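You operate a simulated robot arm through the tools that you are given. There is no shell and no other tool.

You run a simulated robot arm. Do the job below in one go: nothing can be reset, and whatever is moved stays where it is left.

TASK
Put things in order on the green work table. At the end: the purple bush stands where the green rimmed pot stood; the green rimmed pot stands where the black cap stood; the yellow gauge block stands on top of the white wiping pad; the black cap stands where the yellow gauge block stood; whatever was shut is shut again. Leave all else as you found it, and nothing knocked over.

Only the result counts: the job must be done as asked and must still hold three seconds after the hand-in. Knocking over, shifting, dropping, spilling or breaking anything else fails it. A push-on lid holds only when it is set on centred and level and pressed home; a screw cap is set on level and turned clockwise until tight.

THE ROBOT
A 6-joint arm with a two-finger parallel gripper, fixed in place. Base frame: the origin is at the foot of the arm, x ahead of it, y to its left, z up; the work surface is at about z = 0.82. Lengths are in m, angles in degrees, forces in N, time in s.
With the tool pointing down near the work surface it reaches from about 0.34 to 0.76 m from the base axis. Its first joint turns from -66.0 to 66.0 degrees. Payload 2.45 kg.
The tool frame sits at the grasp point between the pads (the TCP): z along the fingers, y along the line on which they close. The tips reach 0.024 m beyond it. The gripper opens to 0.068 m. The fingers are 0.017 m wide and 0.01 m thick; the gripper's body (0.04 by 0.07 m) begins 0.041 m behind the TCP.
Orientation is that of the tool frame in the base frame, as a unit quaternion [x, y, z, w]. With the fingers straight down and closing along the base's y, the tool's x points along the base's -x, its y along +y and its z along -z.

THE INTERFACE
- The arm moves only by the tool move_arm. Its argument "moves" is one flat list of numbers, 7 for each row, row after row: the closure in counts, from 0 (fully open) to 255 (shut), then the shift along the tool's x, y, z in m, then the turn, a rotation vector about the tool's x, y, z in degrees. In form: [claw, x, y, z, wx, wy, wz, claw, x, y, z, wx, wy, wz, ...]. A call has 1 to 20 rows; each row is the pose to reach, as a shift and turn from the pose commanded when the call began, along the tool's axes at that moment. Each row takes 0.2 s and may step no farther than 0.05 m and 8.6 degrees from the row before; otherwise, or with a gripper value out of range, the whole call is refused. Where a pose cannot be reached the arm comes as near as it can. A force on the tool above 40 N (or 10 N above the force at the start of the call, whichever is more), or a blocked arm, ends the call early, and 0.2 s more pass. Each finger travels about 0.108 m/s and halts on what it meets, pressing with about 41 N; the grip force reading is that of the motor and also rises with nothing between the fingers. The clock runs only during rows and for 0.2 s after the last one: add rows that repeat a pose to give the fingers time. It gives the time, the measured TCP pose, the force on the tool (base axes), the opening and the grip force at its end, in the units of the frame above (readings bear some noise), with the torque about the TCP (base axes, N m) and any sound that the robot's microphone picked up.
- Cameras (640 x 400 px; columns grow to the right, rows downward): "scene" is fixed at [0.1642, 0.4271, 1.4547]; the picture's right is [-0.67, -0.74, 0.00], its down [-0.53, 0.48, -0.69] and it looks along [0.51, -0.47, -0.72] (base axes); focal length 309 px, centre (320, 200). "wrist" rides on the gripper at [0.084, 0.011, -0.075] in the tool frame; the picture's right is [-0.13, 0.99, 0.00], its down [-0.60, -0.08, -0.79] and it looks along [-0.79, -0.10, 0.61] (tool axes); focal length 251 px, centre (320, 200). There is no depth. A picture from a camera that has moved, and an enlarged one, comes with that camera's place and axes in the base frame and with its lens. The place of the scene camera against the robot may be out by one fixed shift of up to 0.012 m in any direction.
- grab_frame(camera): a new picture of that camera. The clock stands still meanwhile.
- close_up(camera, box): a new picture of the part [left, top, right, bottom] of that camera's present view, enlarged. The clock stands still meanwhile.
- finish_job(): hands the job in; it is judged then, once.

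Nothing tells you positions but the pictures and the camera data. Unless the task says otherwise, let go and move clear before handing in.

The tools are called after "Request:" as name(argument=value, ...) on one line, values as JSON. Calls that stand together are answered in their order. move_arm: Moves the arm, as the interface text tells. Its arguments: {"type":"object","properties":{"moves":{"type":"array","items":{"type":"number"}}},"required":["moves"]} The other tools are called the same way: grab_frame (camera) takes a picture; close_up (camera, box) takes an enlarged picture of a part of a camera's view; finish_job () hands the job in.

At the start:

```text
time_s: 0.0
tcp_pos: [0.4797, 0.001, 1.1103]
ee_rot: [0.0, 1.0, 0.0, 0.001]
ft_force: [-0.5, -0.4, -0.6]
moment: [0.0, 0.04, 0.0]
gripper_width: 0.0676
grasp_force: 0.1
```

scene: 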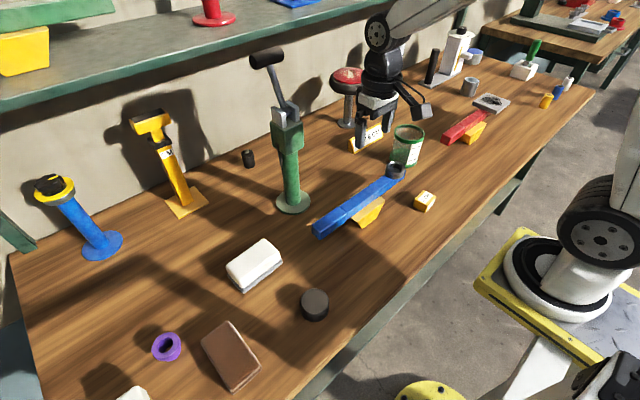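
wrist: 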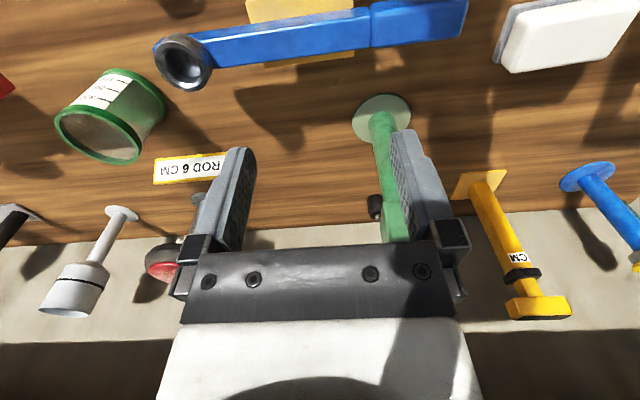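

I see a wooden bench with several stands, a green-rimmed pot, a yellow block, a white pad, a dark round cap and a purple ring. I'll look closer at each before moving.

Request:
close_up(camera="scene", box=[120, 230, 360, 400])

Request:
close_up(camera="scene", box=[300, 60, 500, 250])

Request:
close_up(camera="scene", box=[400, 0, 640, 160])

Request:
close_up(camera="scene", box=[20, 80, 320, 280])

```text
2.35 times, centred on (240, 315) of scene
camera zoom: at [0.1642, 0.4271, 1.4547], right [-0.67, -0.74, 0.0], down [-0.53, 0.48, -0.69], along [0.51, -0.47, -0.72], focal length 727 px, centre (508, -71)
```

zoom: 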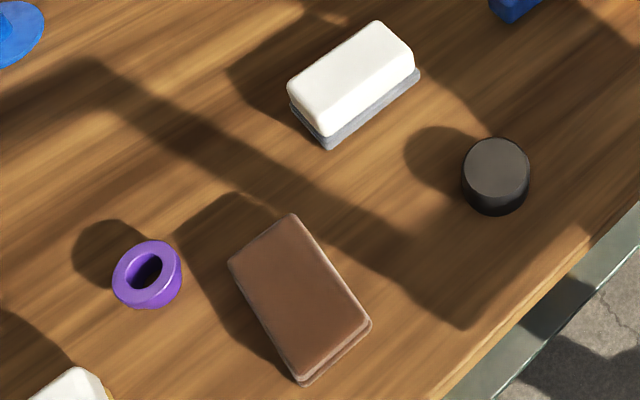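

```text
2.11 times, centred on (400, 155) of scene
camera zoom: at [0.1642, 0.4271, 1.4547], right [-0.67, -0.74, 0.0], down [-0.53, 0.48, -0.69], along [0.51, -0.47, -0.72], focal length 650 px, centre (152, 295)
```

zoom: 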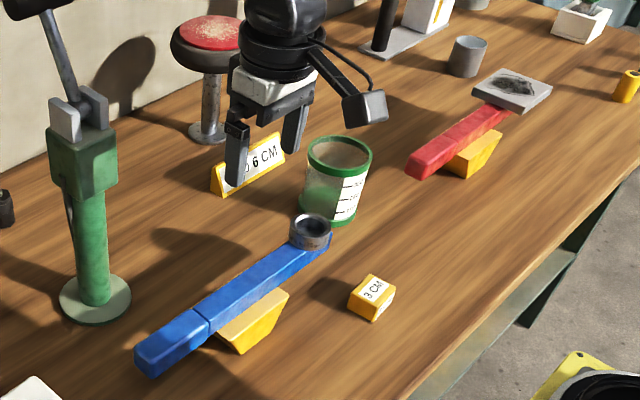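

```text
2.50 times, centred on (520, 80) of scene
camera zoom: at [0.1642, 0.4271, 1.4547], right [-0.67, -0.74, 0.0], down [-0.53, 0.48, -0.69], along [0.51, -0.47, -0.72], focal length 772 px, centre (-180, 500)
```

zoom: 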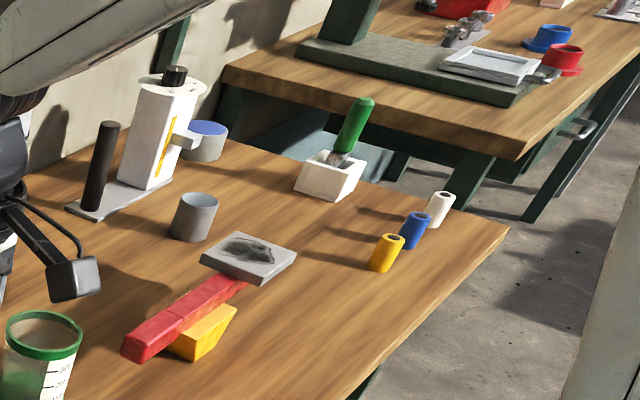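

```text
2.00 times, centred on (170, 180) of scene
camera zoom: at [0.1642, 0.4271, 1.4547], right [-0.67, -0.74, 0.0], down [-0.53, 0.48, -0.69], along [0.51, -0.47, -0.72], focal length 618 px, centre (620, 240)
```

zoom: 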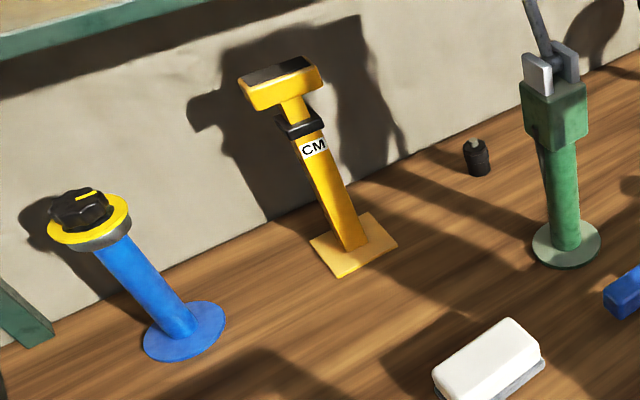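

The cap, pad, bush, block and pot are all visible. My rough estimates are cap (0.385,0.24), block (0.41,-0.19), pot (0.56,-0.31), bush (0.52,0.50) and pad (0.55,0.28). I'll move the wrist camera over toward the pot and block first for a better look.

Request:
move_arm(moves=[0, 0.0114, -0.0357, 0.0157, 0, 0, 0, 0, 0.0229, -0.0714, 0.0314, 0, 0, 0, 0, 0.0343, -0.1071, 0.0471, 0, 0, 0, 0, 0.0457, -0.1429, 0.0629, 0, 0, 0, 0, 0.0571, -0.1786, 0.0786, 0, 0, 0, 0, 0.0686, -0.2143, 0.0943, 0, 0, 0, 0, 0.08, -0.25, 0.11, 0, 0, 0])

Request:
grab_frame(camera="wrist")

Request:
grab_frame(camera="scene")

```text
time_s: 1.6
tcp_pos: [0.4007, -0.2498, 1.0032]
ee_rot: [0.0, 1.0, -0.001, 0.001]
ft_force: [0.1, 0.9, 0.4]
moment: [0.03, -0.01, 0.02]
gripper_width: 0.0679
grasp_force: 0.1
```

```text
taken
camera wrist: at [0.3172, -0.2395, 1.0778], right [0.13, 0.99, 0.0], down [0.6, -0.08, 0.79], along [0.79, -0.1, -0.61], focal length 251 px, centre (320, 200)
```

wrist: 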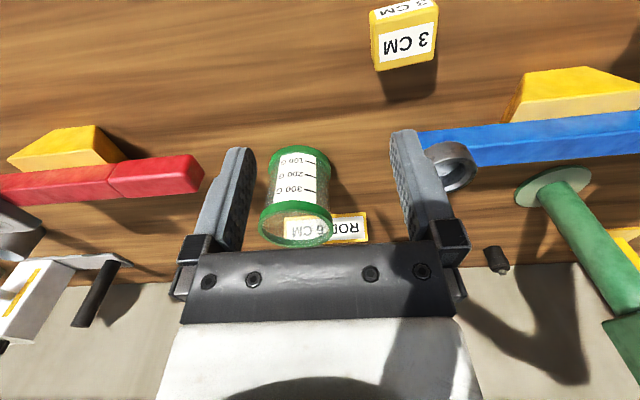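

```text
taken
```

scene: 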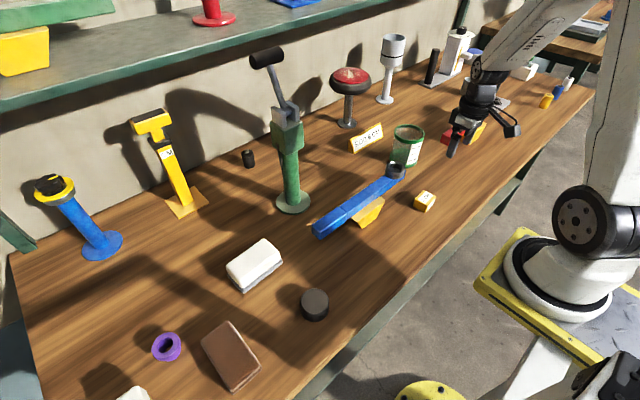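

The pot looks like a graduated glass with green rims; the block is labelled 3 CM. I'll enlarge both views.

Request:
close_up(camera="wrist", box=[220, 130, 400, 250])

Request:
close_up(camera="wrist", box=[340, 0, 480, 90])

Request:
close_up(camera="scene", box=[340, 100, 480, 220])

```text
3.33 times, centred on (310, 190) of wrist
camera zoom: at [0.3172, -0.2395, 1.0778], right [0.13, 0.99, 0.0], down [0.6, -0.08, 0.79], along [0.79, -0.1, -0.61], focal length 838 px, centre (353, 233)
```

zoom: 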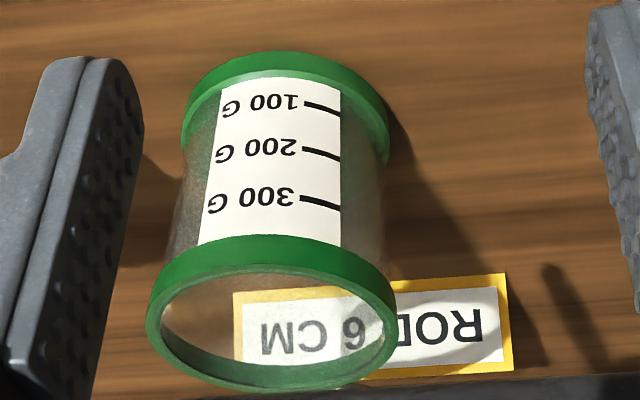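

```text
4.44 times, centred on (410, 45) of wrist
camera zoom: at [0.3172, -0.2395, 1.0778], right [0.13, 0.99, 0.0], down [0.6, -0.08, 0.79], along [0.79, -0.1, -0.61], focal length 1118 px, centre (-80, 889)
```

zoom: 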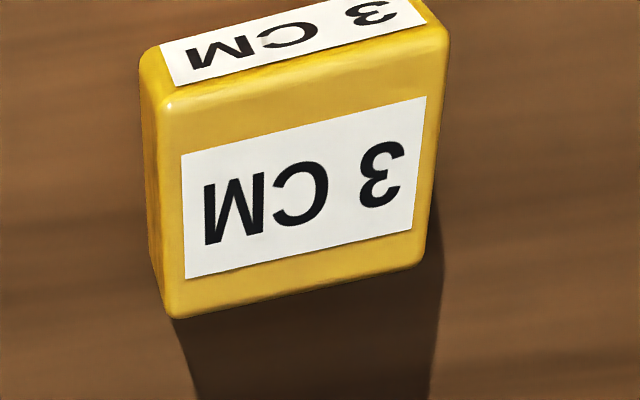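

```text
3.33 times, centred on (410, 160) of scene
camera zoom: at [0.1642, 0.4271, 1.4547], right [-0.67, -0.74, 0.0], down [-0.53, 0.48, -0.69], along [0.51, -0.47, -0.72], focal length 1030 px, centre (20, 333)
```

zoom: 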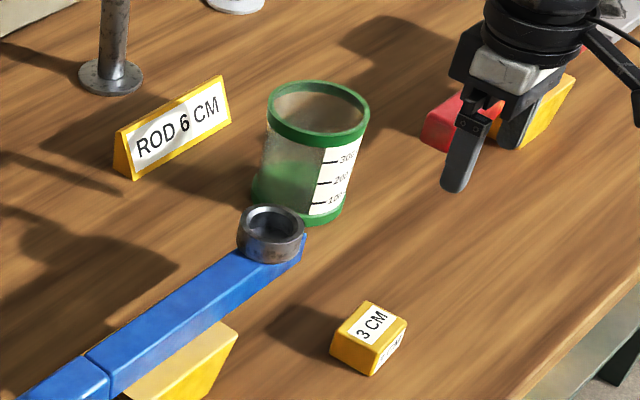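

The pot is an empty open glass about 9 cm across (wider than the gripper), centred near (0.57,-0.31), so I'll have to take it by its rim. The block's top is about 3.7 x 4.7 cm near (0.411,-0.181). Next I'll look at the cap, pad and bush on the left side.

Request:
move_arm(moves=[0, 0.0036, 0.0482, 0, 0, 0, 0, 0, 0.0073, 0.0964, 0, 0, 0, 0, 0, 0.0109, 0.1445, 0, 0, 0, 0, 0, 0.0145, 0.1927, 0, 0, 0, 0, 0, 0.0182, 0.2409, 0, 0, 0, 0, 0, 0.0218, 0.2891, 0, 0, 0, 0, 0, 0.0255, 0.3373, 0, 0, 0, 0, 0, 0.0291, 0.3855, 0, 0, 0, 0, 0, 0.0327, 0.4336, 0, 0, 0, 0, 0, 0.0364, 0.4818, 0, 0, 0, 0, 0, 0.04, 0.53, 0, 0, 0, 0])

Request:
grab_frame(camera="wrist")

Request:
grab_frame(camera="scene")

```text
time_s: 4.0
tcp_pos: [0.3587, 0.2825, 1.0004]
ee_rot: [0.0, 1.0, 0.0, 0.001]
ft_force: [-0.7, 1.0, 0.5]
moment: [0.02, 0.0, 0.02]
gripper_width: 0.0682
grasp_force: 0.1
```

```text
taken
camera wrist: at [0.2772, 0.2924, 1.0758], right [0.13, 0.99, 0.0], down [0.6, -0.08, 0.79], along [0.79, -0.1, -0.61], focal length 251 px, centre (320, 200)
```

wrist: 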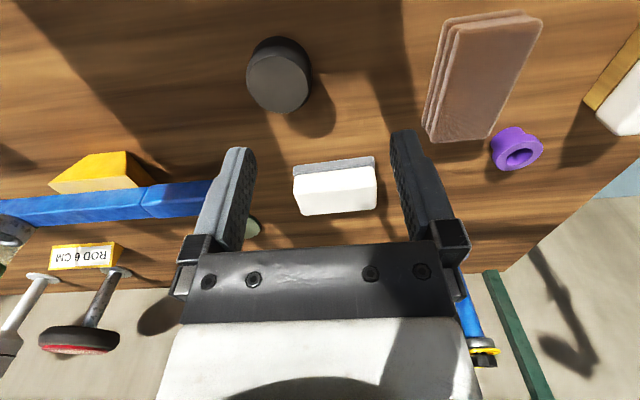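

```text
taken
```

scene: 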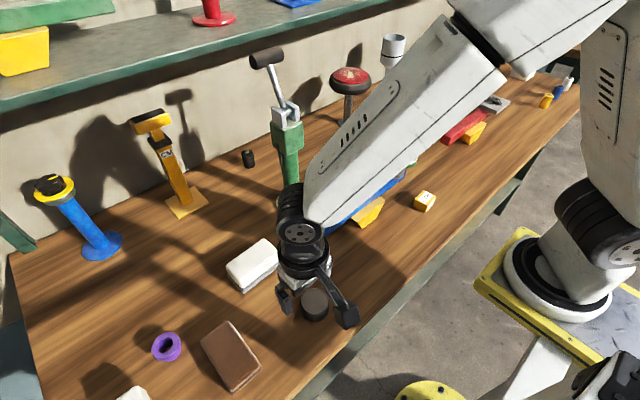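

Request:
close_up(camera="wrist", box=[220, 20, 360, 130])

Request:
close_up(camera="wrist", box=[260, 140, 410, 240])

Request:
close_up(camera="wrist", box=[410, 0, 640, 190])

Request:
close_up(camera="wrist", box=[470, 110, 570, 180])

```text
3.64 times, centred on (290, 75) of wrist
camera zoom: at [0.2772, 0.2924, 1.0758], right [0.13, 0.99, 0.0], down [0.6, -0.08, 0.79], along [0.79, -0.1, -0.61], focal length 914 px, centre (429, 654)
```

zoom: 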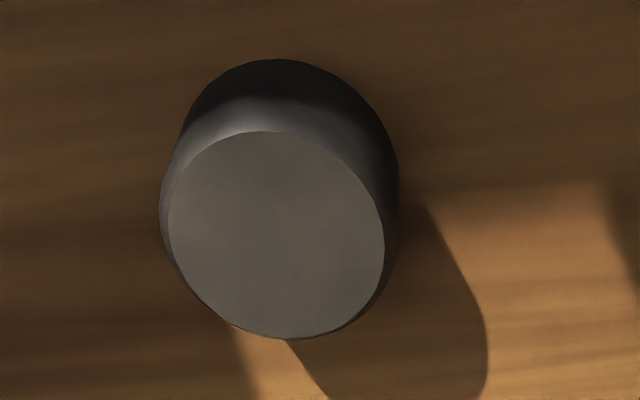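

```text
4.00 times, centred on (335, 190) of wrist
camera zoom: at [0.2772, 0.2924, 1.0758], right [0.13, 0.99, 0.0], down [0.6, -0.08, 0.79], along [0.79, -0.1, -0.61], focal length 1006 px, centre (260, 240)
```

zoom: 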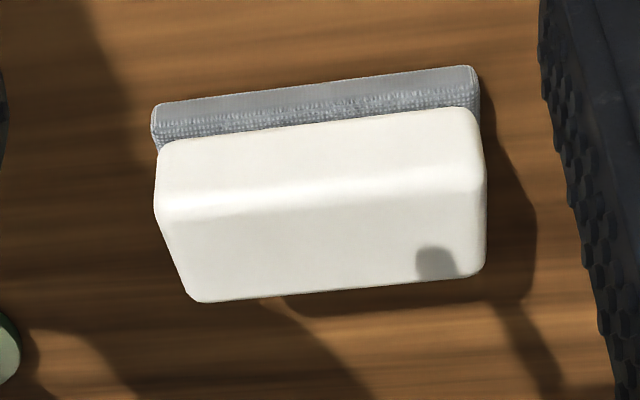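

```text
2.11 times, centred on (525, 95) of wrist
camera zoom: at [0.2772, 0.2924, 1.0758], right [0.13, 0.99, 0.0], down [0.6, -0.08, 0.79], along [0.79, -0.1, -0.61], focal length 529 px, centre (-112, 421)
```

zoom: 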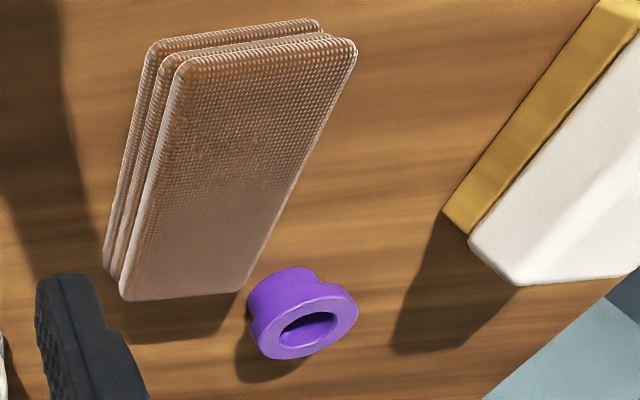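

```text
5.71 times, centred on (520, 145) of wrist
camera zoom: at [0.2772, 0.2924, 1.0758], right [0.13, 0.99, 0.0], down [0.6, -0.08, 0.79], along [0.79, -0.1, -0.61], focal length 1437 px, centre (-823, 514)
```

zoom: 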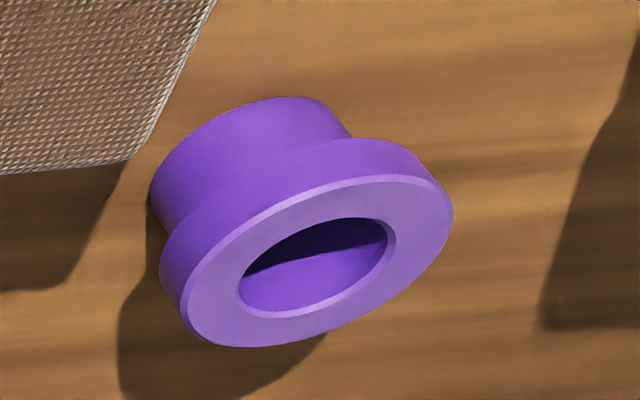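

The cap is a dark bevelled cylinder, the bush has a flange on top, and there is a white block with a grey felt base. A second white object with a yellow base lies at the far left, so I'll look at it before deciding which one is the wiping pad.

Request:
move_arm(moves=[0, 0.005, 0.044, 0, 0, 0, 0, 0, 0.01, 0.088, 0, 0, 0, 0, 0, 0.015, 0.132, 0, 0, 0, 0, 0, 0.02, 0.176, 0, 0, 0, 0, 0, 0.025, 0.22, 0, 0, 0, 0])

Request:
grab_frame(camera="wrist")

Request:
grab_frame(camera="scene")

```text
time_s: 5.2
tcp_pos: [0.3543, 0.4919, 1.0009]
ee_rot: [-0.001, 1.0, 0.001, 0.0]
ft_force: [0.1, 0.6, 0.0]
moment: [0.01, 0.01, 0.0]
gripper_width: 0.0677
grasp_force: 0.0
out of reach, approached as far as the arm can: row 5
```

```text
taken
camera wrist: at [0.271, 0.5025, 1.0751], right [0.13, 0.99, 0.0], down [0.6, -0.08, 0.79], along [0.79, -0.1, -0.61], focal length 251 px, centre (320, 200)
```

wrist: 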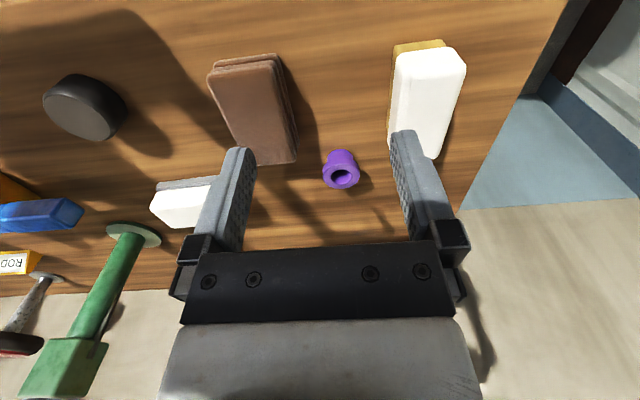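

```text
taken
```

scene: 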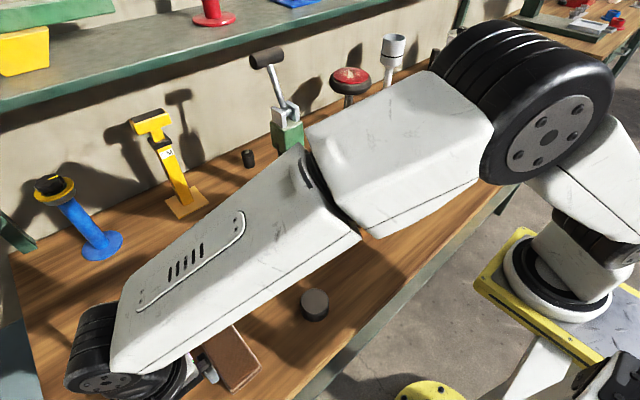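

Request:
close_up(camera="wrist", box=[360, 20, 500, 170])

Request:
close_up(camera="wrist", box=[140, 40, 320, 240])

Request:
close_up(camera="wrist", box=[300, 130, 380, 200])

```text
2.67 times, centred on (430, 95) of wrist
camera zoom: at [0.271, 0.5025, 1.0751], right [0.13, 0.99, 0.0], down [0.6, -0.08, 0.79], along [0.79, -0.1, -0.61], focal length 670 px, centre (27, 480)
```

zoom: 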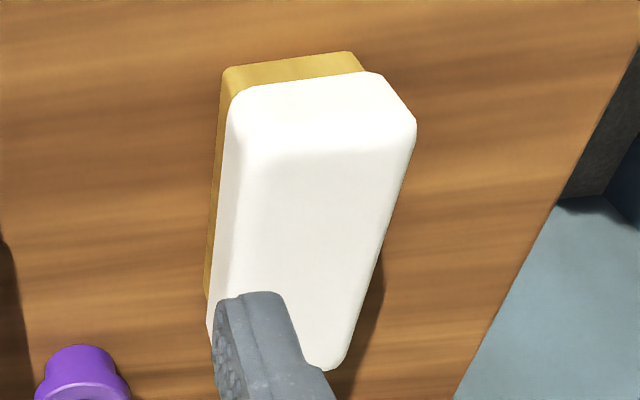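

```text
2.00 times, centred on (230, 140) of wrist
camera zoom: at [0.271, 0.5025, 1.0751], right [0.13, 0.99, 0.0], down [0.6, -0.08, 0.79], along [0.79, -0.1, -0.61], focal length 503 px, centre (500, 320)
```

zoom: 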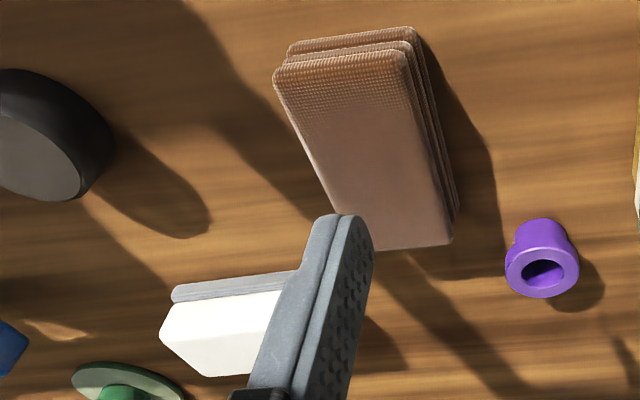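

```text
5.71 times, centred on (340, 165) of wrist
camera zoom: at [0.271, 0.5025, 1.0751], right [0.13, 0.99, 0.0], down [0.6, -0.08, 0.79], along [0.79, -0.1, -0.61], focal length 1437 px, centre (206, 400)
```

zoom: 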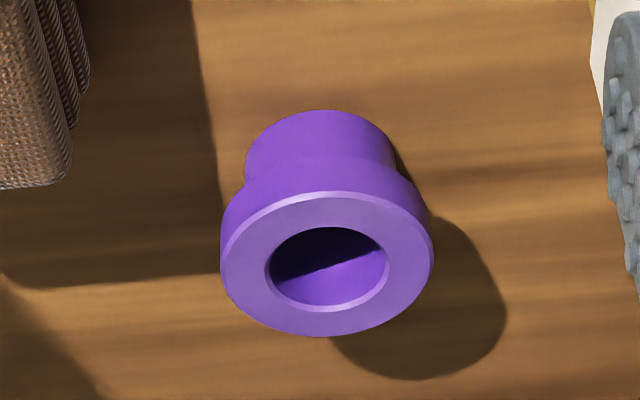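

There are two white two-layer objects of similar size: one on a grey knitted base, one on a yellow base. I'll inspect their textures more closely to tell which is the wiping pad.

Request:
close_up(camera="wrist", box=[385, 30, 475, 90])

Request:
close_up(camera="wrist", box=[195, 40, 305, 110])

Request:
close_up(camera="wrist", box=[145, 165, 225, 235])

```text
6.67 times, centred on (430, 60) of wrist
camera zoom: at [0.271, 0.5025, 1.0751], right [0.13, 0.99, 0.0], down [0.6, -0.08, 0.79], along [0.79, -0.1, -0.61], focal length 1676 px, centre (-413, 1133)
```

zoom: 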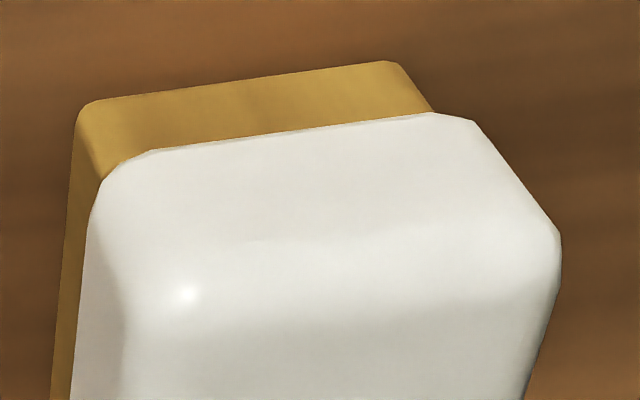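

```text
5.71 times, centred on (250, 75) of wrist
camera zoom: at [0.271, 0.5025, 1.0751], right [0.13, 0.99, 0.0], down [0.6, -0.08, 0.79], along [0.79, -0.1, -0.61], focal length 1437 px, centre (720, 914)
```

zoom: 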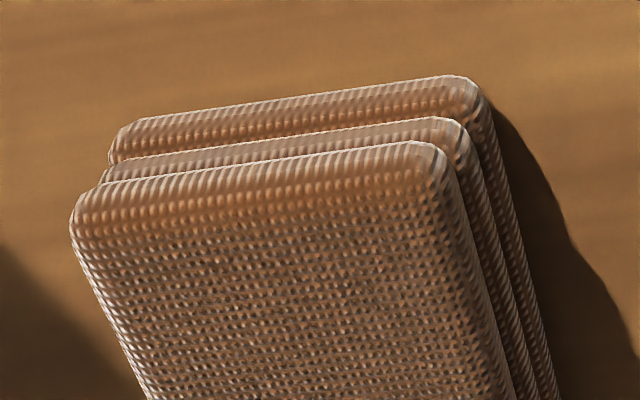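

```text
5.71 times, centred on (185, 200) of wrist
camera zoom: at [0.271, 0.5025, 1.0751], right [0.13, 0.99, 0.0], down [0.6, -0.08, 0.79], along [0.79, -0.1, -0.61], focal length 1437 px, centre (1091, 200)
```

zoom: 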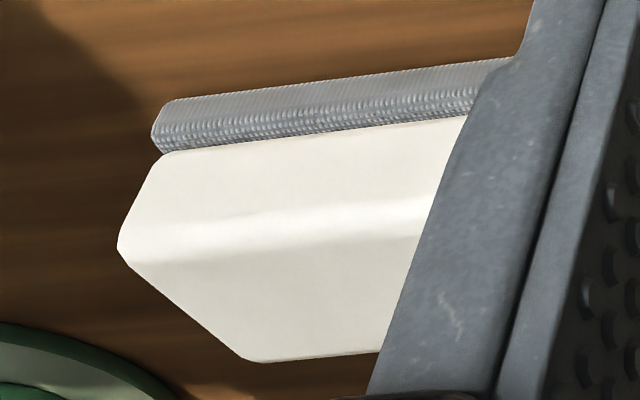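

I take the white object on the grey knitted felt at (0.551,0.280), top z≈0.868, as the wiping pad; the plain white and yellow one stays put. I'll start with the block, moving back to above it at (0.411,-0.181).

Request:
move_arm(moves=[0, -0.0036, -0.0479, 0, 0, 0, 0, 0, -0.0071, -0.0957, 0, 0, 0, 0, 0, -0.0107, -0.1436, 0, 0, 0, 0, 0, -0.0143, -0.1914, 0, 0, 0, 0, 0, -0.0179, -0.2393, 0, 0, 0, 0, 0, -0.0214, -0.2871, 0, 0, 0, 0, 0, -0.025, -0.335, 0, 0, 0, 0, 0, -0.0286, -0.3829, 0, 0, 0, 0, 0, -0.0321, -0.4307, 0, 0, 0, 0, 0, -0.0357, -0.4786, 0, 0, 0, 0, 0, -0.0393, -0.5264, 0, 0, 0, 0, 0, -0.0429, -0.5743, 0, 0, 0, 0, 0, -0.0464, -0.6221, 0, 0, 0, 0, 0, -0.05, -0.67, 0, 0, 0, 0, 0, -0.05, -0.67, 0, 0, 0, 0])

```text
time_s: 8.4
tcp_pos: [0.4028, -0.1768, 0.9993]
ee_rot: [-0.001, 1.0, -0.001, 0.001]
ft_force: [-1.0, -0.2, -0.2]
moment: [-0.02, 0.06, -0.01]
gripper_width: 0.068
grasp_force: 0.0
```

I'm just beside the block. I'll descend to about 7 cm above it with a slight yaw to match its tilt and take a picture.

Request:
move_arm(moves=[0, -0.004, -0.002, 0.035, 0, 0, -2.5, 0, -0.007, -0.004, 0.075, 0, 0, -5, 0, -0.007, -0.004, 0.075, 0, 0, -5])

Request:
grab_frame(camera="wrist")

Request:
close_up(camera="scene", box=[340, 120, 500, 230])

```text
time_s: 9.2
tcp_pos: [0.4114, -0.1791, 0.9252]
ee_rot: [-0.044, 0.999, 0.001, 0.001]
ft_force: [0.1, 0.3, -0.2]
moment: [-0.03, 0.02, 0.02]
gripper_width: 0.0681
grasp_force: 0.1
```

```text
taken
camera wrist: at [0.3268, -0.1771, 0.9992], right [0.04, 1.0, 0.0], down [0.61, -0.02, 0.79], along [0.79, -0.03, -0.61], focal length 251 px, centre (320, 200)
```

wrist: 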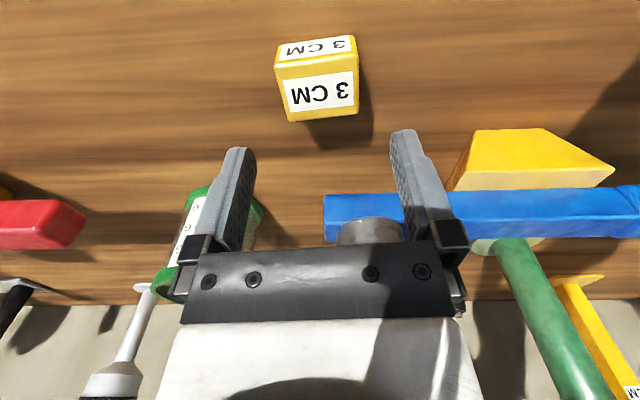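

```text
3.64 times, centred on (420, 175) of scene
camera zoom: at [0.1642, 0.4271, 1.4547], right [-0.67, -0.74, 0.0], down [-0.53, 0.48, -0.69], along [0.51, -0.47, -0.72], focal length 1123 px, centre (-44, 291)
```

zoom: 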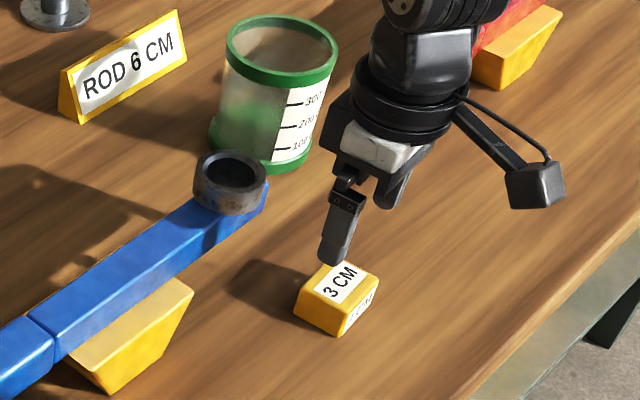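

Request:
close_up(camera="wrist", box=[260, 20, 380, 140])

```text
3.33 times, centred on (320, 80) of wrist
camera zoom: at [0.3268, -0.1771, 0.9992], right [0.04, 1.0, 0.0], down [0.61, -0.02, 0.79], along [0.79, -0.03, -0.61], focal length 838 px, centre (320, 600)
```

zoom: 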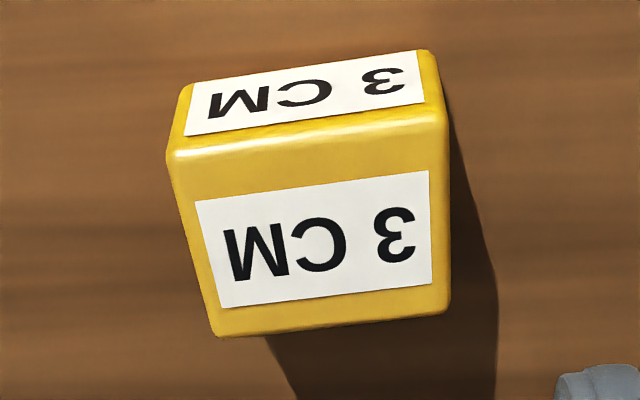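

The block's centre measures (0.410,-0.181), yaw about 5.5°, top z≈0.85. I'll make a small correction, go down around it, and close.

Request:
move_arm(moves=[0, 0.0016, -0.0019, 0.03, 0, 0, -0.5, 0, 0.0016, -0.0019, 0.06, 0, 0, -0.5, 0, 0.0016, -0.0019, 0.075, 0, 0, -0.5, 0, 0.0016, -0.0019, 0.075, 0, 0, -0.5])

Request:
grab_frame(camera="wrist")

```text
time_s: 10.2
tcp_pos: [0.4089, -0.1845, 0.8499]
ee_rot: [-0.049, 0.999, 0.0, 0.001]
ft_force: [0.3, -0.4, 0.3]
moment: [-0.03, 0.01, -0.01]
gripper_width: 0.068
grasp_force: 0.0
```

```text
taken
camera wrist: at [0.3261, -0.1829, 0.9243], right [0.03, 1.0, 0.0], down [0.61, -0.02, 0.79], along [0.79, -0.03, -0.61], focal length 251 px, centre (320, 200)
```

wrist: 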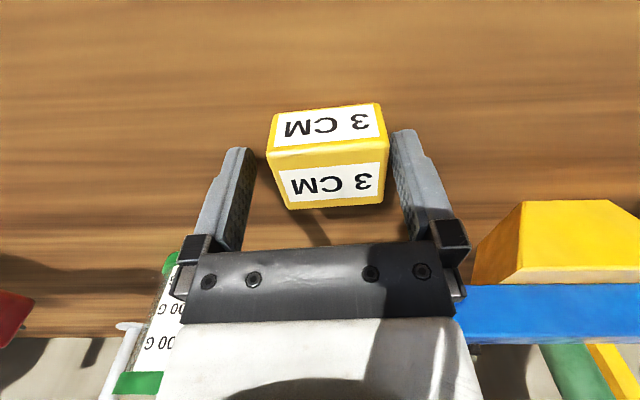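

The block sits nicely between the fingers, so I'll close on it and lift.

Request:
move_arm(moves=[120, 0, 0, 0, 0, 0, 0, 255, 0, 0, 0, 0, 0, 0, 255, 0, 0, 0, 0, 0, 0, 255, 0, 0, -0.01, 0, 0, 0, 255, 0, 0, -0.04, 0, 0, 0, 255, 0, 0, -0.08, 0, 0, 0, 255, 0, 0, -0.08, 0, 0, 0])

Request:
grab_frame(camera="wrist")

Request:
close_up(camera="scene", box=[340, 120, 500, 230])

```text
time_s: 11.8
tcp_pos: [0.4083, -0.1847, 0.9292]
ee_rot: [-0.048, 0.999, 0.001, 0.0]
ft_force: [0.3, 0.1, -1.7]
moment: [0.0, 0.0, 0.03]
gripper_width: 0.0496
grasp_force: 41.0
```

```text
taken
camera wrist: at [0.3253, -0.183, 1.0046], right [0.03, 1.0, 0.0], down [0.61, -0.02, 0.79], along [0.79, -0.03, -0.61], focal length 251 px, centre (320, 200)
```

wrist: 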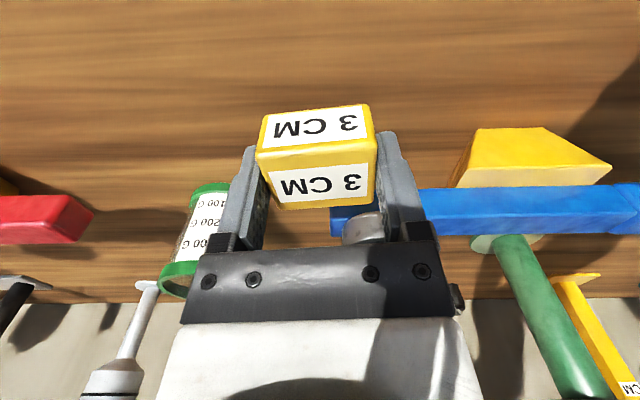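

```text
3.64 times, centred on (420, 175) of scene
camera zoom: at [0.1642, 0.4271, 1.4547], right [-0.67, -0.74, 0.0], down [-0.53, 0.48, -0.69], along [0.51, -0.47, -0.72], focal length 1123 px, centre (-44, 291)
```

zoom: 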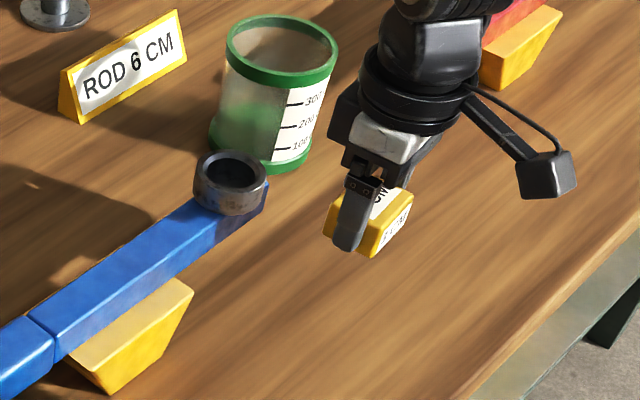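

The block is gripped and lifted (opening 0.0496, about 1.7 N). Now I'll carry it over at z≈1.0 to above the white pad at (0.551,0.280), keeping well clear of the green stand.

Request:
move_arm(moves=[255, 0, 0, -0.035, 0, 0, 0, 255, 0, 0, -0.07, 0, 0, 0, 255, -0.0046, 0.0479, -0.07, 0, 0, 0, 255, -0.0092, 0.0958, -0.07, 0, 0, 0, 255, -0.0138, 0.1437, -0.07, 0, 0, 0, 255, -0.0185, 0.1916, -0.07, 0, 0, 0, 255, -0.0231, 0.2395, -0.07, 0, 0, 0, 255, -0.0277, 0.2874, -0.07, 0, 0, 0, 255, -0.0323, 0.3353, -0.07, 0, 0, 0, 255, -0.0369, 0.3832, -0.07, 0, 0, 0, 255, -0.0742, 0.3997, -0.07, 0, 0, 1.5, 255, -0.1114, 0.4163, -0.07, 0, 0, 3, 255, -0.1487, 0.4328, -0.07, 0, 0, 4.5, 255, -0.1859, 0.4493, -0.07, 0, 0, 5.5, 255, -0.1859, 0.4493, -0.07, 0, 0, 5.5])

Request:
grab_frame(camera="wrist")

Request:
grab_frame(camera="scene")

```text
time_s: 15.0
tcp_pos: [0.5526, 0.2814, 0.9997]
ee_rot: [0.0, 1.0, 0.001, -0.001]
ft_force: [0.5, 0.1, -1.2]
moment: [0.01, 0.0, -0.02]
gripper_width: 0.0495
grasp_force: 40.2
```

```text
taken
camera wrist: at [0.4699, 0.2911, 1.0738], right [0.13, 0.99, 0.0], down [0.6, -0.08, 0.79], along [0.79, -0.1, -0.61], focal length 251 px, centre (320, 200)
```

wrist: 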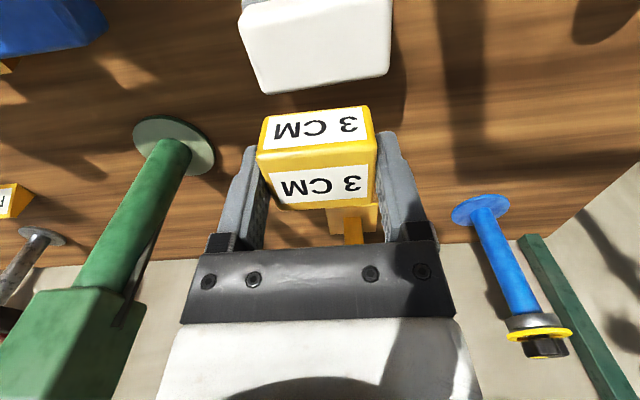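

```text
taken
```

scene: 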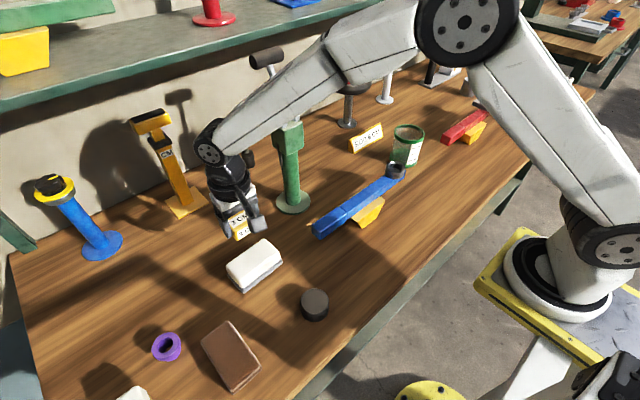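

The pad's top spans about x 0.521–0.577 and y 0.227–0.333, so its centre is (0.549,0.280). I'm nearly over it, and I'll correct 4 mm and come down slowly while watching the force.

Request:
move_arm(moves=[255, 0.004, -0.001, 0.03, 0, 0, 0, 255, 0.004, -0.001, 0.06, 0, 0, 0, 255, 0.004, -0.001, 0.085, 0, 0, 0, 255, 0.004, -0.001, 0.094, 0, 0, 0, 255, 0.004, -0.001, 0.094, 0, 0, 0])

Request:
grab_frame(camera="wrist")

Request:
close_up(camera="scene", box=[180, 180, 340, 310])

```text
time_s: 16.2
tcp_pos: [0.5473, 0.2792, 0.9052]
ee_rot: [0.0, 1.0, 0.0, 0.001]
ft_force: [0.2, -0.7, -1.5]
moment: [0.06, 0.01, 0.0]
gripper_width: 0.0501
grasp_force: 40.7
```

```text
taken
camera wrist: at [0.4648, 0.2891, 0.98], right [0.13, 0.99, 0.0], down [0.6, -0.08, 0.79], along [0.79, -0.1, -0.61], focal length 251 px, centre (320, 200)
```

wrist: 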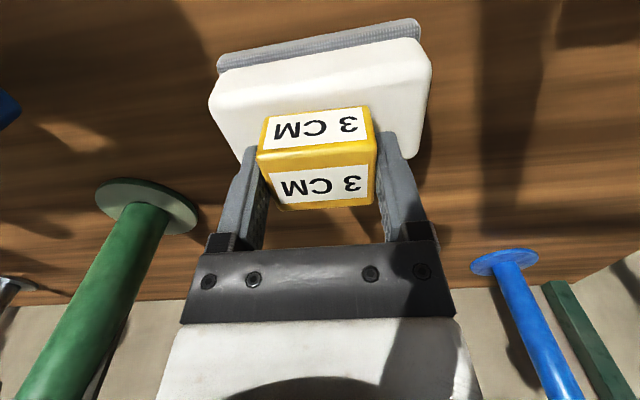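

```text
3.08 times, centred on (260, 245) of scene
camera zoom: at [0.1642, 0.4271, 1.4547], right [-0.67, -0.74, 0.0], down [-0.53, 0.48, -0.69], along [0.51, -0.47, -0.72], focal length 950 px, centre (505, 62)
```

zoom: 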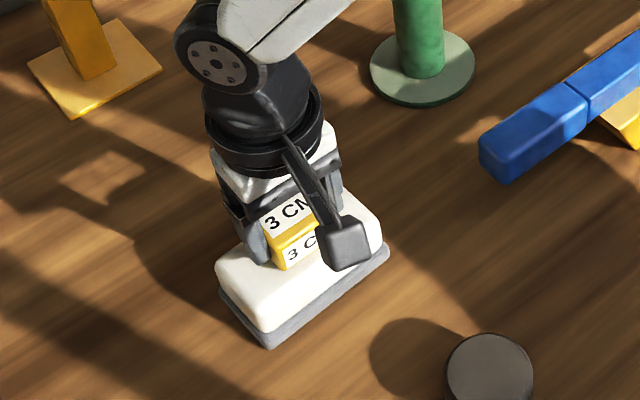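

Aligned over the pad. I'll lower the last few millimetres in small steps until contact shows in the force.

Request:
move_arm(moves=[255, 0, 0, 0.002, 0, 0, 0, 255, 0, 0, 0.004, 0, 0, 0, 255, 0, 0, 0.004, 0, 0, 0])

```text
time_s: 17.0
tcp_pos: [0.548, 0.2804, 0.9022]
ee_rot: [-0.001, 1.0, 0.0, 0.001]
ft_force: [0.5, 0.0, -2.5]
moment: [-0.01, 0.03, -0.01]
gripper_width: 0.0493
grasp_force: 41.1
```

Request:
move_arm(moves=[255, 0, 0, 0.001, 0, 0, 0, 255, 0, 0, 0.002, 0, 0, 0, 255, 0, 0, 0.002, 0, 0, 0])

Request:
close_up(camera="wrist", box=[200, 80, 440, 230])

```text
time_s: 17.8
tcp_pos: [0.5475, 0.2798, 0.901]
ee_rot: [0.0, 1.0, 0.0, 0.001]
ft_force: [-1.0, 1.2, 1.5]
moment: [-0.02, 0.06, -0.02]
gripper_width: 0.0497
grasp_force: 41.1
```

```text
2.67 times, centred on (320, 155) of wrist
camera zoom: at [0.465, 0.2896, 0.9754], right [0.13, 0.99, 0.0], down [0.6, -0.08, 0.79], along [0.79, -0.1, -0.61], focal length 670 px, centre (320, 320)
```

zoom: 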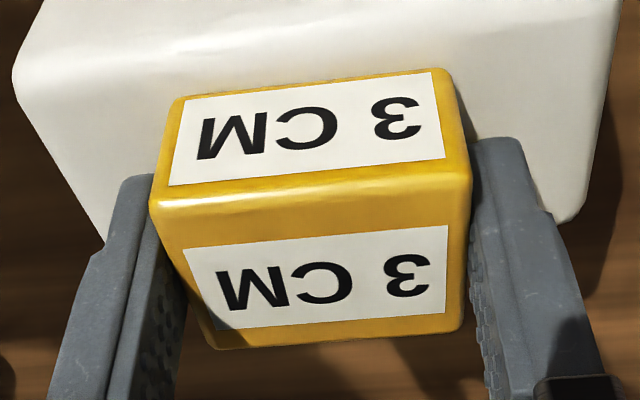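

The force has turned upward, suggesting contact; one more millimetre will confirm.

Request:
move_arm(moves=[255, 0, 0, 0.001, 0, 0, 0, 255, 0, 0, 0.001, 0, 0, 0])

```text
time_s: 18.4
tcp_pos: [0.5485, 0.2803, 0.901]
ee_rot: [0.0, 1.0, 0.0, 0.002]
ft_force: [-1.8, -3.2, 12.4]
moment: [-0.18, 0.13, -0.03]
gripper_width: 0.0497
grasp_force: 40.9
```

Contact is firm (12 N). I'll ease up 1 mm, open, and rise straight up.

Request:
move_arm(moves=[255, 0, 0, -0.001, 0, 0, 0, 255, 0, 0, -0.001, 0, 0, 0, 40, 0, 0, -0.001, 0, 0, 0, 0, 0, 0, -0.001, 0, 0, 0, 0, 0, 0, -0.001, 0, 0, 0, 0, 0, 0, -0.02, 0, 0, 0, 0, 0, 0, -0.06, 0, 0, 0, 0, 0, 0, -0.1, 0, 0, 0])

Request:
grab_frame(camera="wrist")

Request:
close_up(camera="scene", box=[180, 180, 340, 310])

```text
time_s: 20.2
tcp_pos: [0.5477, 0.2782, 0.9999]
ee_rot: [0.0, 1.0, 0.001, 0.001]
ft_force: [-0.5, 0.2, 0.0]
moment: [0.01, 0.01, -0.01]
gripper_width: 0.0679
grasp_force: 0.0
```

```text
taken
camera wrist: at [0.4648, 0.2884, 1.0754], right [0.13, 0.99, 0.0], down [0.6, -0.08, 0.79], along [0.79, -0.1, -0.61], focal length 251 px, centre (320, 200)
```

wrist: 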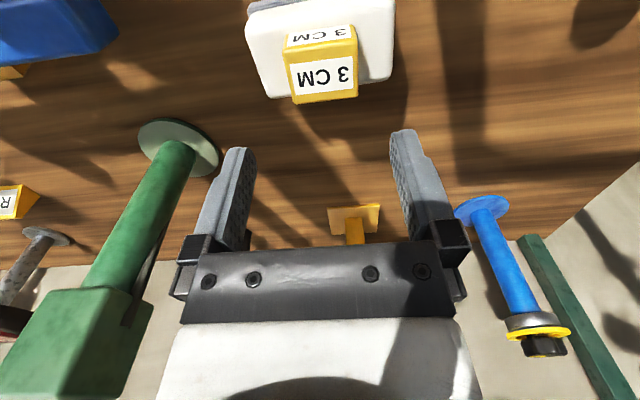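

```text
3.08 times, centred on (260, 245) of scene
camera zoom: at [0.1642, 0.4271, 1.4547], right [-0.67, -0.74, 0.0], down [-0.53, 0.48, -0.69], along [0.51, -0.47, -0.72], focal length 950 px, centre (505, 62)
```

zoom: 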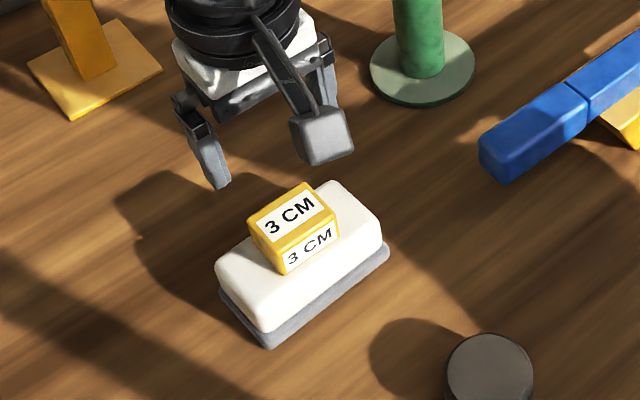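

The block sits centred on the pad. Next is the cap at about (0.391,0.239); I'll move over it and pause 7 cm above for a precise look.

Request:
move_arm(moves=[0, 0.0395, -0.01, 0, 0, 0, 0, 0, 0.079, -0.02, 0, 0, 0, 0, 0, 0.1185, -0.03, 0, 0, 0, 0, 0, 0.158, -0.041, 0, 0, 0, 0, 0, 0.158, -0.041, 0.04, 0, 0, 0, 0, 0.158, -0.041, 0.075, 0, 0, 0, 0, 0.158, -0.041, 0.075, 0, 0, 0])

Request:
grab_frame(camera="wrist")

Request:
close_up(camera="wrist", box=[240, 30, 400, 140])

```text
time_s: 21.8
tcp_pos: [0.3889, 0.2382, 0.9234]
ee_rot: [0.0, 1.0, 0.0, 0.0]
ft_force: [-0.1, -0.2, 0.4]
moment: [-0.02, -0.01, 0.0]
gripper_width: 0.0676
grasp_force: 0.1
```

```text
taken
camera wrist: at [0.3056, 0.2478, 0.9983], right [0.13, 0.99, 0.0], down [0.6, -0.08, 0.79], along [0.79, -0.1, -0.61], focal length 251 px, centre (320, 200)
```

wrist: 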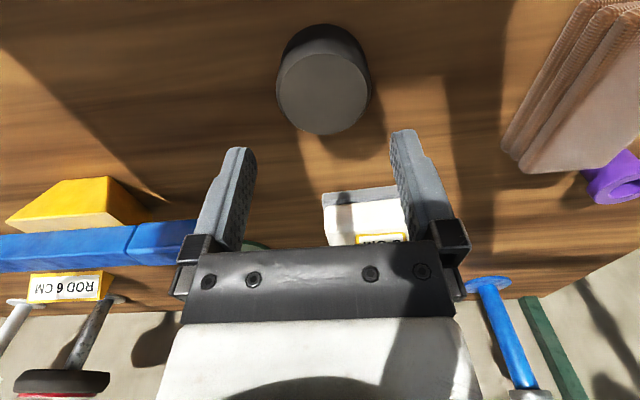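

```text
3.64 times, centred on (320, 85) of wrist
camera zoom: at [0.3056, 0.2478, 0.9983], right [0.13, 0.99, 0.0], down [0.6, -0.08, 0.79], along [0.79, -0.1, -0.61], focal length 914 px, centre (320, 618)
```

zoom: 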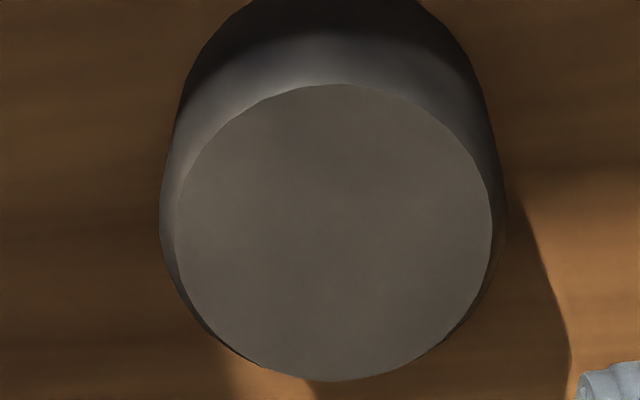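

The cap centre measures (0.3905,0.239), about 6.1 cm across, so the fingers have roughly 3 mm of room per side. I'll shift 2 mm and stop just above its top to check.

Request:
move_arm(moves=[0, -0.0013, 0.002, 0.02, 0, 0, 0, 0, -0.0013, 0.002, 0.045, 0, 0, 0, 0, -0.0013, 0.002, 0.045, 0, 0, 0])

Request:
close_up(camera="wrist", box=[180, 60, 460, 260])

Request:
close_up(camera="scene", box=[250, 230, 390, 340])

```text
time_s: 22.6
tcp_pos: [0.3921, 0.2419, 0.8795]
ee_rot: [-0.001, 1.0, 0.0, 0.001]
ft_force: [0.1, 0.5, -0.1]
moment: [0.04, 0.02, 0.02]
gripper_width: 0.0679
grasp_force: 0.0
```

```text
2.00 times, centred on (320, 160) of wrist
camera zoom: at [0.3088, 0.2519, 0.9539], right [0.13, 0.99, 0.0], down [0.6, -0.08, 0.79], along [0.79, -0.1, -0.61], focal length 503 px, centre (320, 280)
```

zoom: 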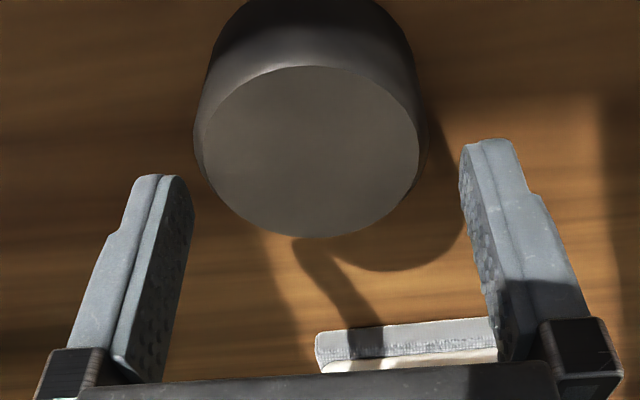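

```text
3.64 times, centred on (320, 285) of scene
camera zoom: at [0.1642, 0.4271, 1.4547], right [-0.67, -0.74, 0.0], down [-0.53, 0.48, -0.69], along [0.51, -0.47, -0.72], focal length 1123 px, centre (320, -109)
```

zoom: 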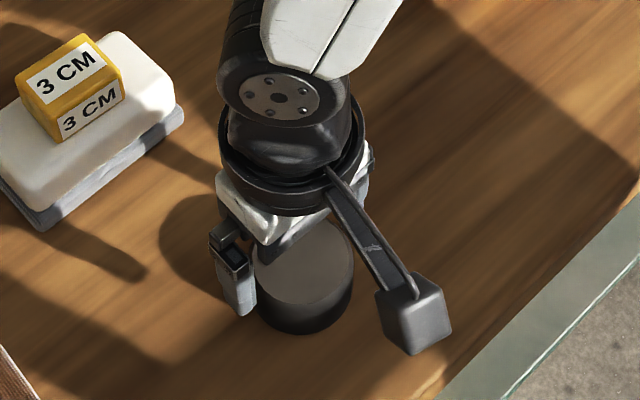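

The picture shows the cap about 2.4 mm to the left of the fingers' midline, so I'll correct and let the arm settle before descending.

Request:
move_arm(moves=[0, 0.0015, -0.0024, 0, 0, 0, 0, 0, 0.0015, -0.0024, 0, 0, 0, 0, 0, 0.0015, -0.0024, 0, 0, 0, 0])

Request:
close_up(camera="wrist", box=[180, 60, 460, 260])

```text
time_s: 23.4
tcp_pos: [0.3894, 0.2391, 0.8795]
ee_rot: [0.0, 1.0, 0.001, 0.001]
ft_force: [0.0, 1.2, 0.2]
moment: [0.01, -0.01, -0.03]
gripper_width: 0.0677
grasp_force: 0.0
```

```text
2.00 times, centred on (320, 160) of wrist
camera zoom: at [0.3074, 0.2493, 0.9541], right [0.13, 0.99, 0.0], down [0.6, -0.08, 0.79], along [0.79, -0.1, -0.61], focal length 503 px, centre (320, 280)
```

zoom: 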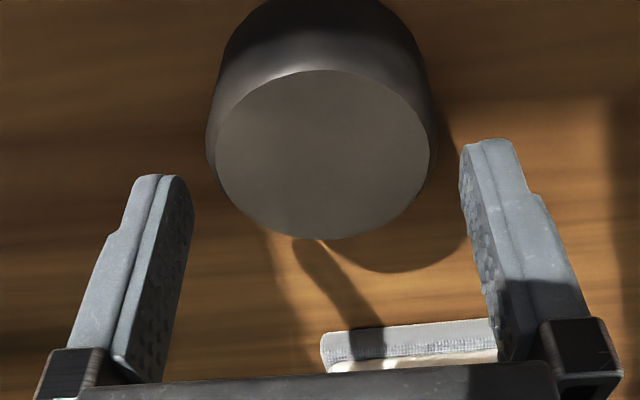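

Now centred. Descend around the cap and look again before closing.

Request:
move_arm(moves=[0, 0, 0, 0.01, 0, 0, 0, 0, 0, 0, 0.02, 0, 0, 0, 0, 0, 0, 0.028, 0, 0, 0, 0, 0, 0, 0.028, 0, 0, 0])

Request:
close_up(camera="wrist", box=[180, 60, 460, 260])

```text
time_s: 24.4
tcp_pos: [0.3908, 0.2377, 0.8517]
ee_rot: [0.0, 1.0, 0.0, 0.0]
ft_force: [0.0, -0.1, 0.8]
moment: [0.0, 0.02, -0.04]
gripper_width: 0.0682
grasp_force: 0.1
```

```text
2.00 times, centred on (320, 160) of wrist
camera zoom: at [0.3075, 0.2477, 0.9263], right [0.13, 0.99, 0.0], down [0.6, -0.08, 0.79], along [0.79, -0.1, -0.61], focal length 503 px, centre (320, 280)
```

zoom: 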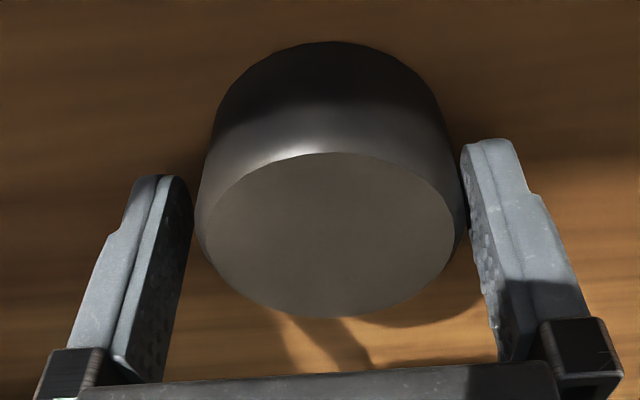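

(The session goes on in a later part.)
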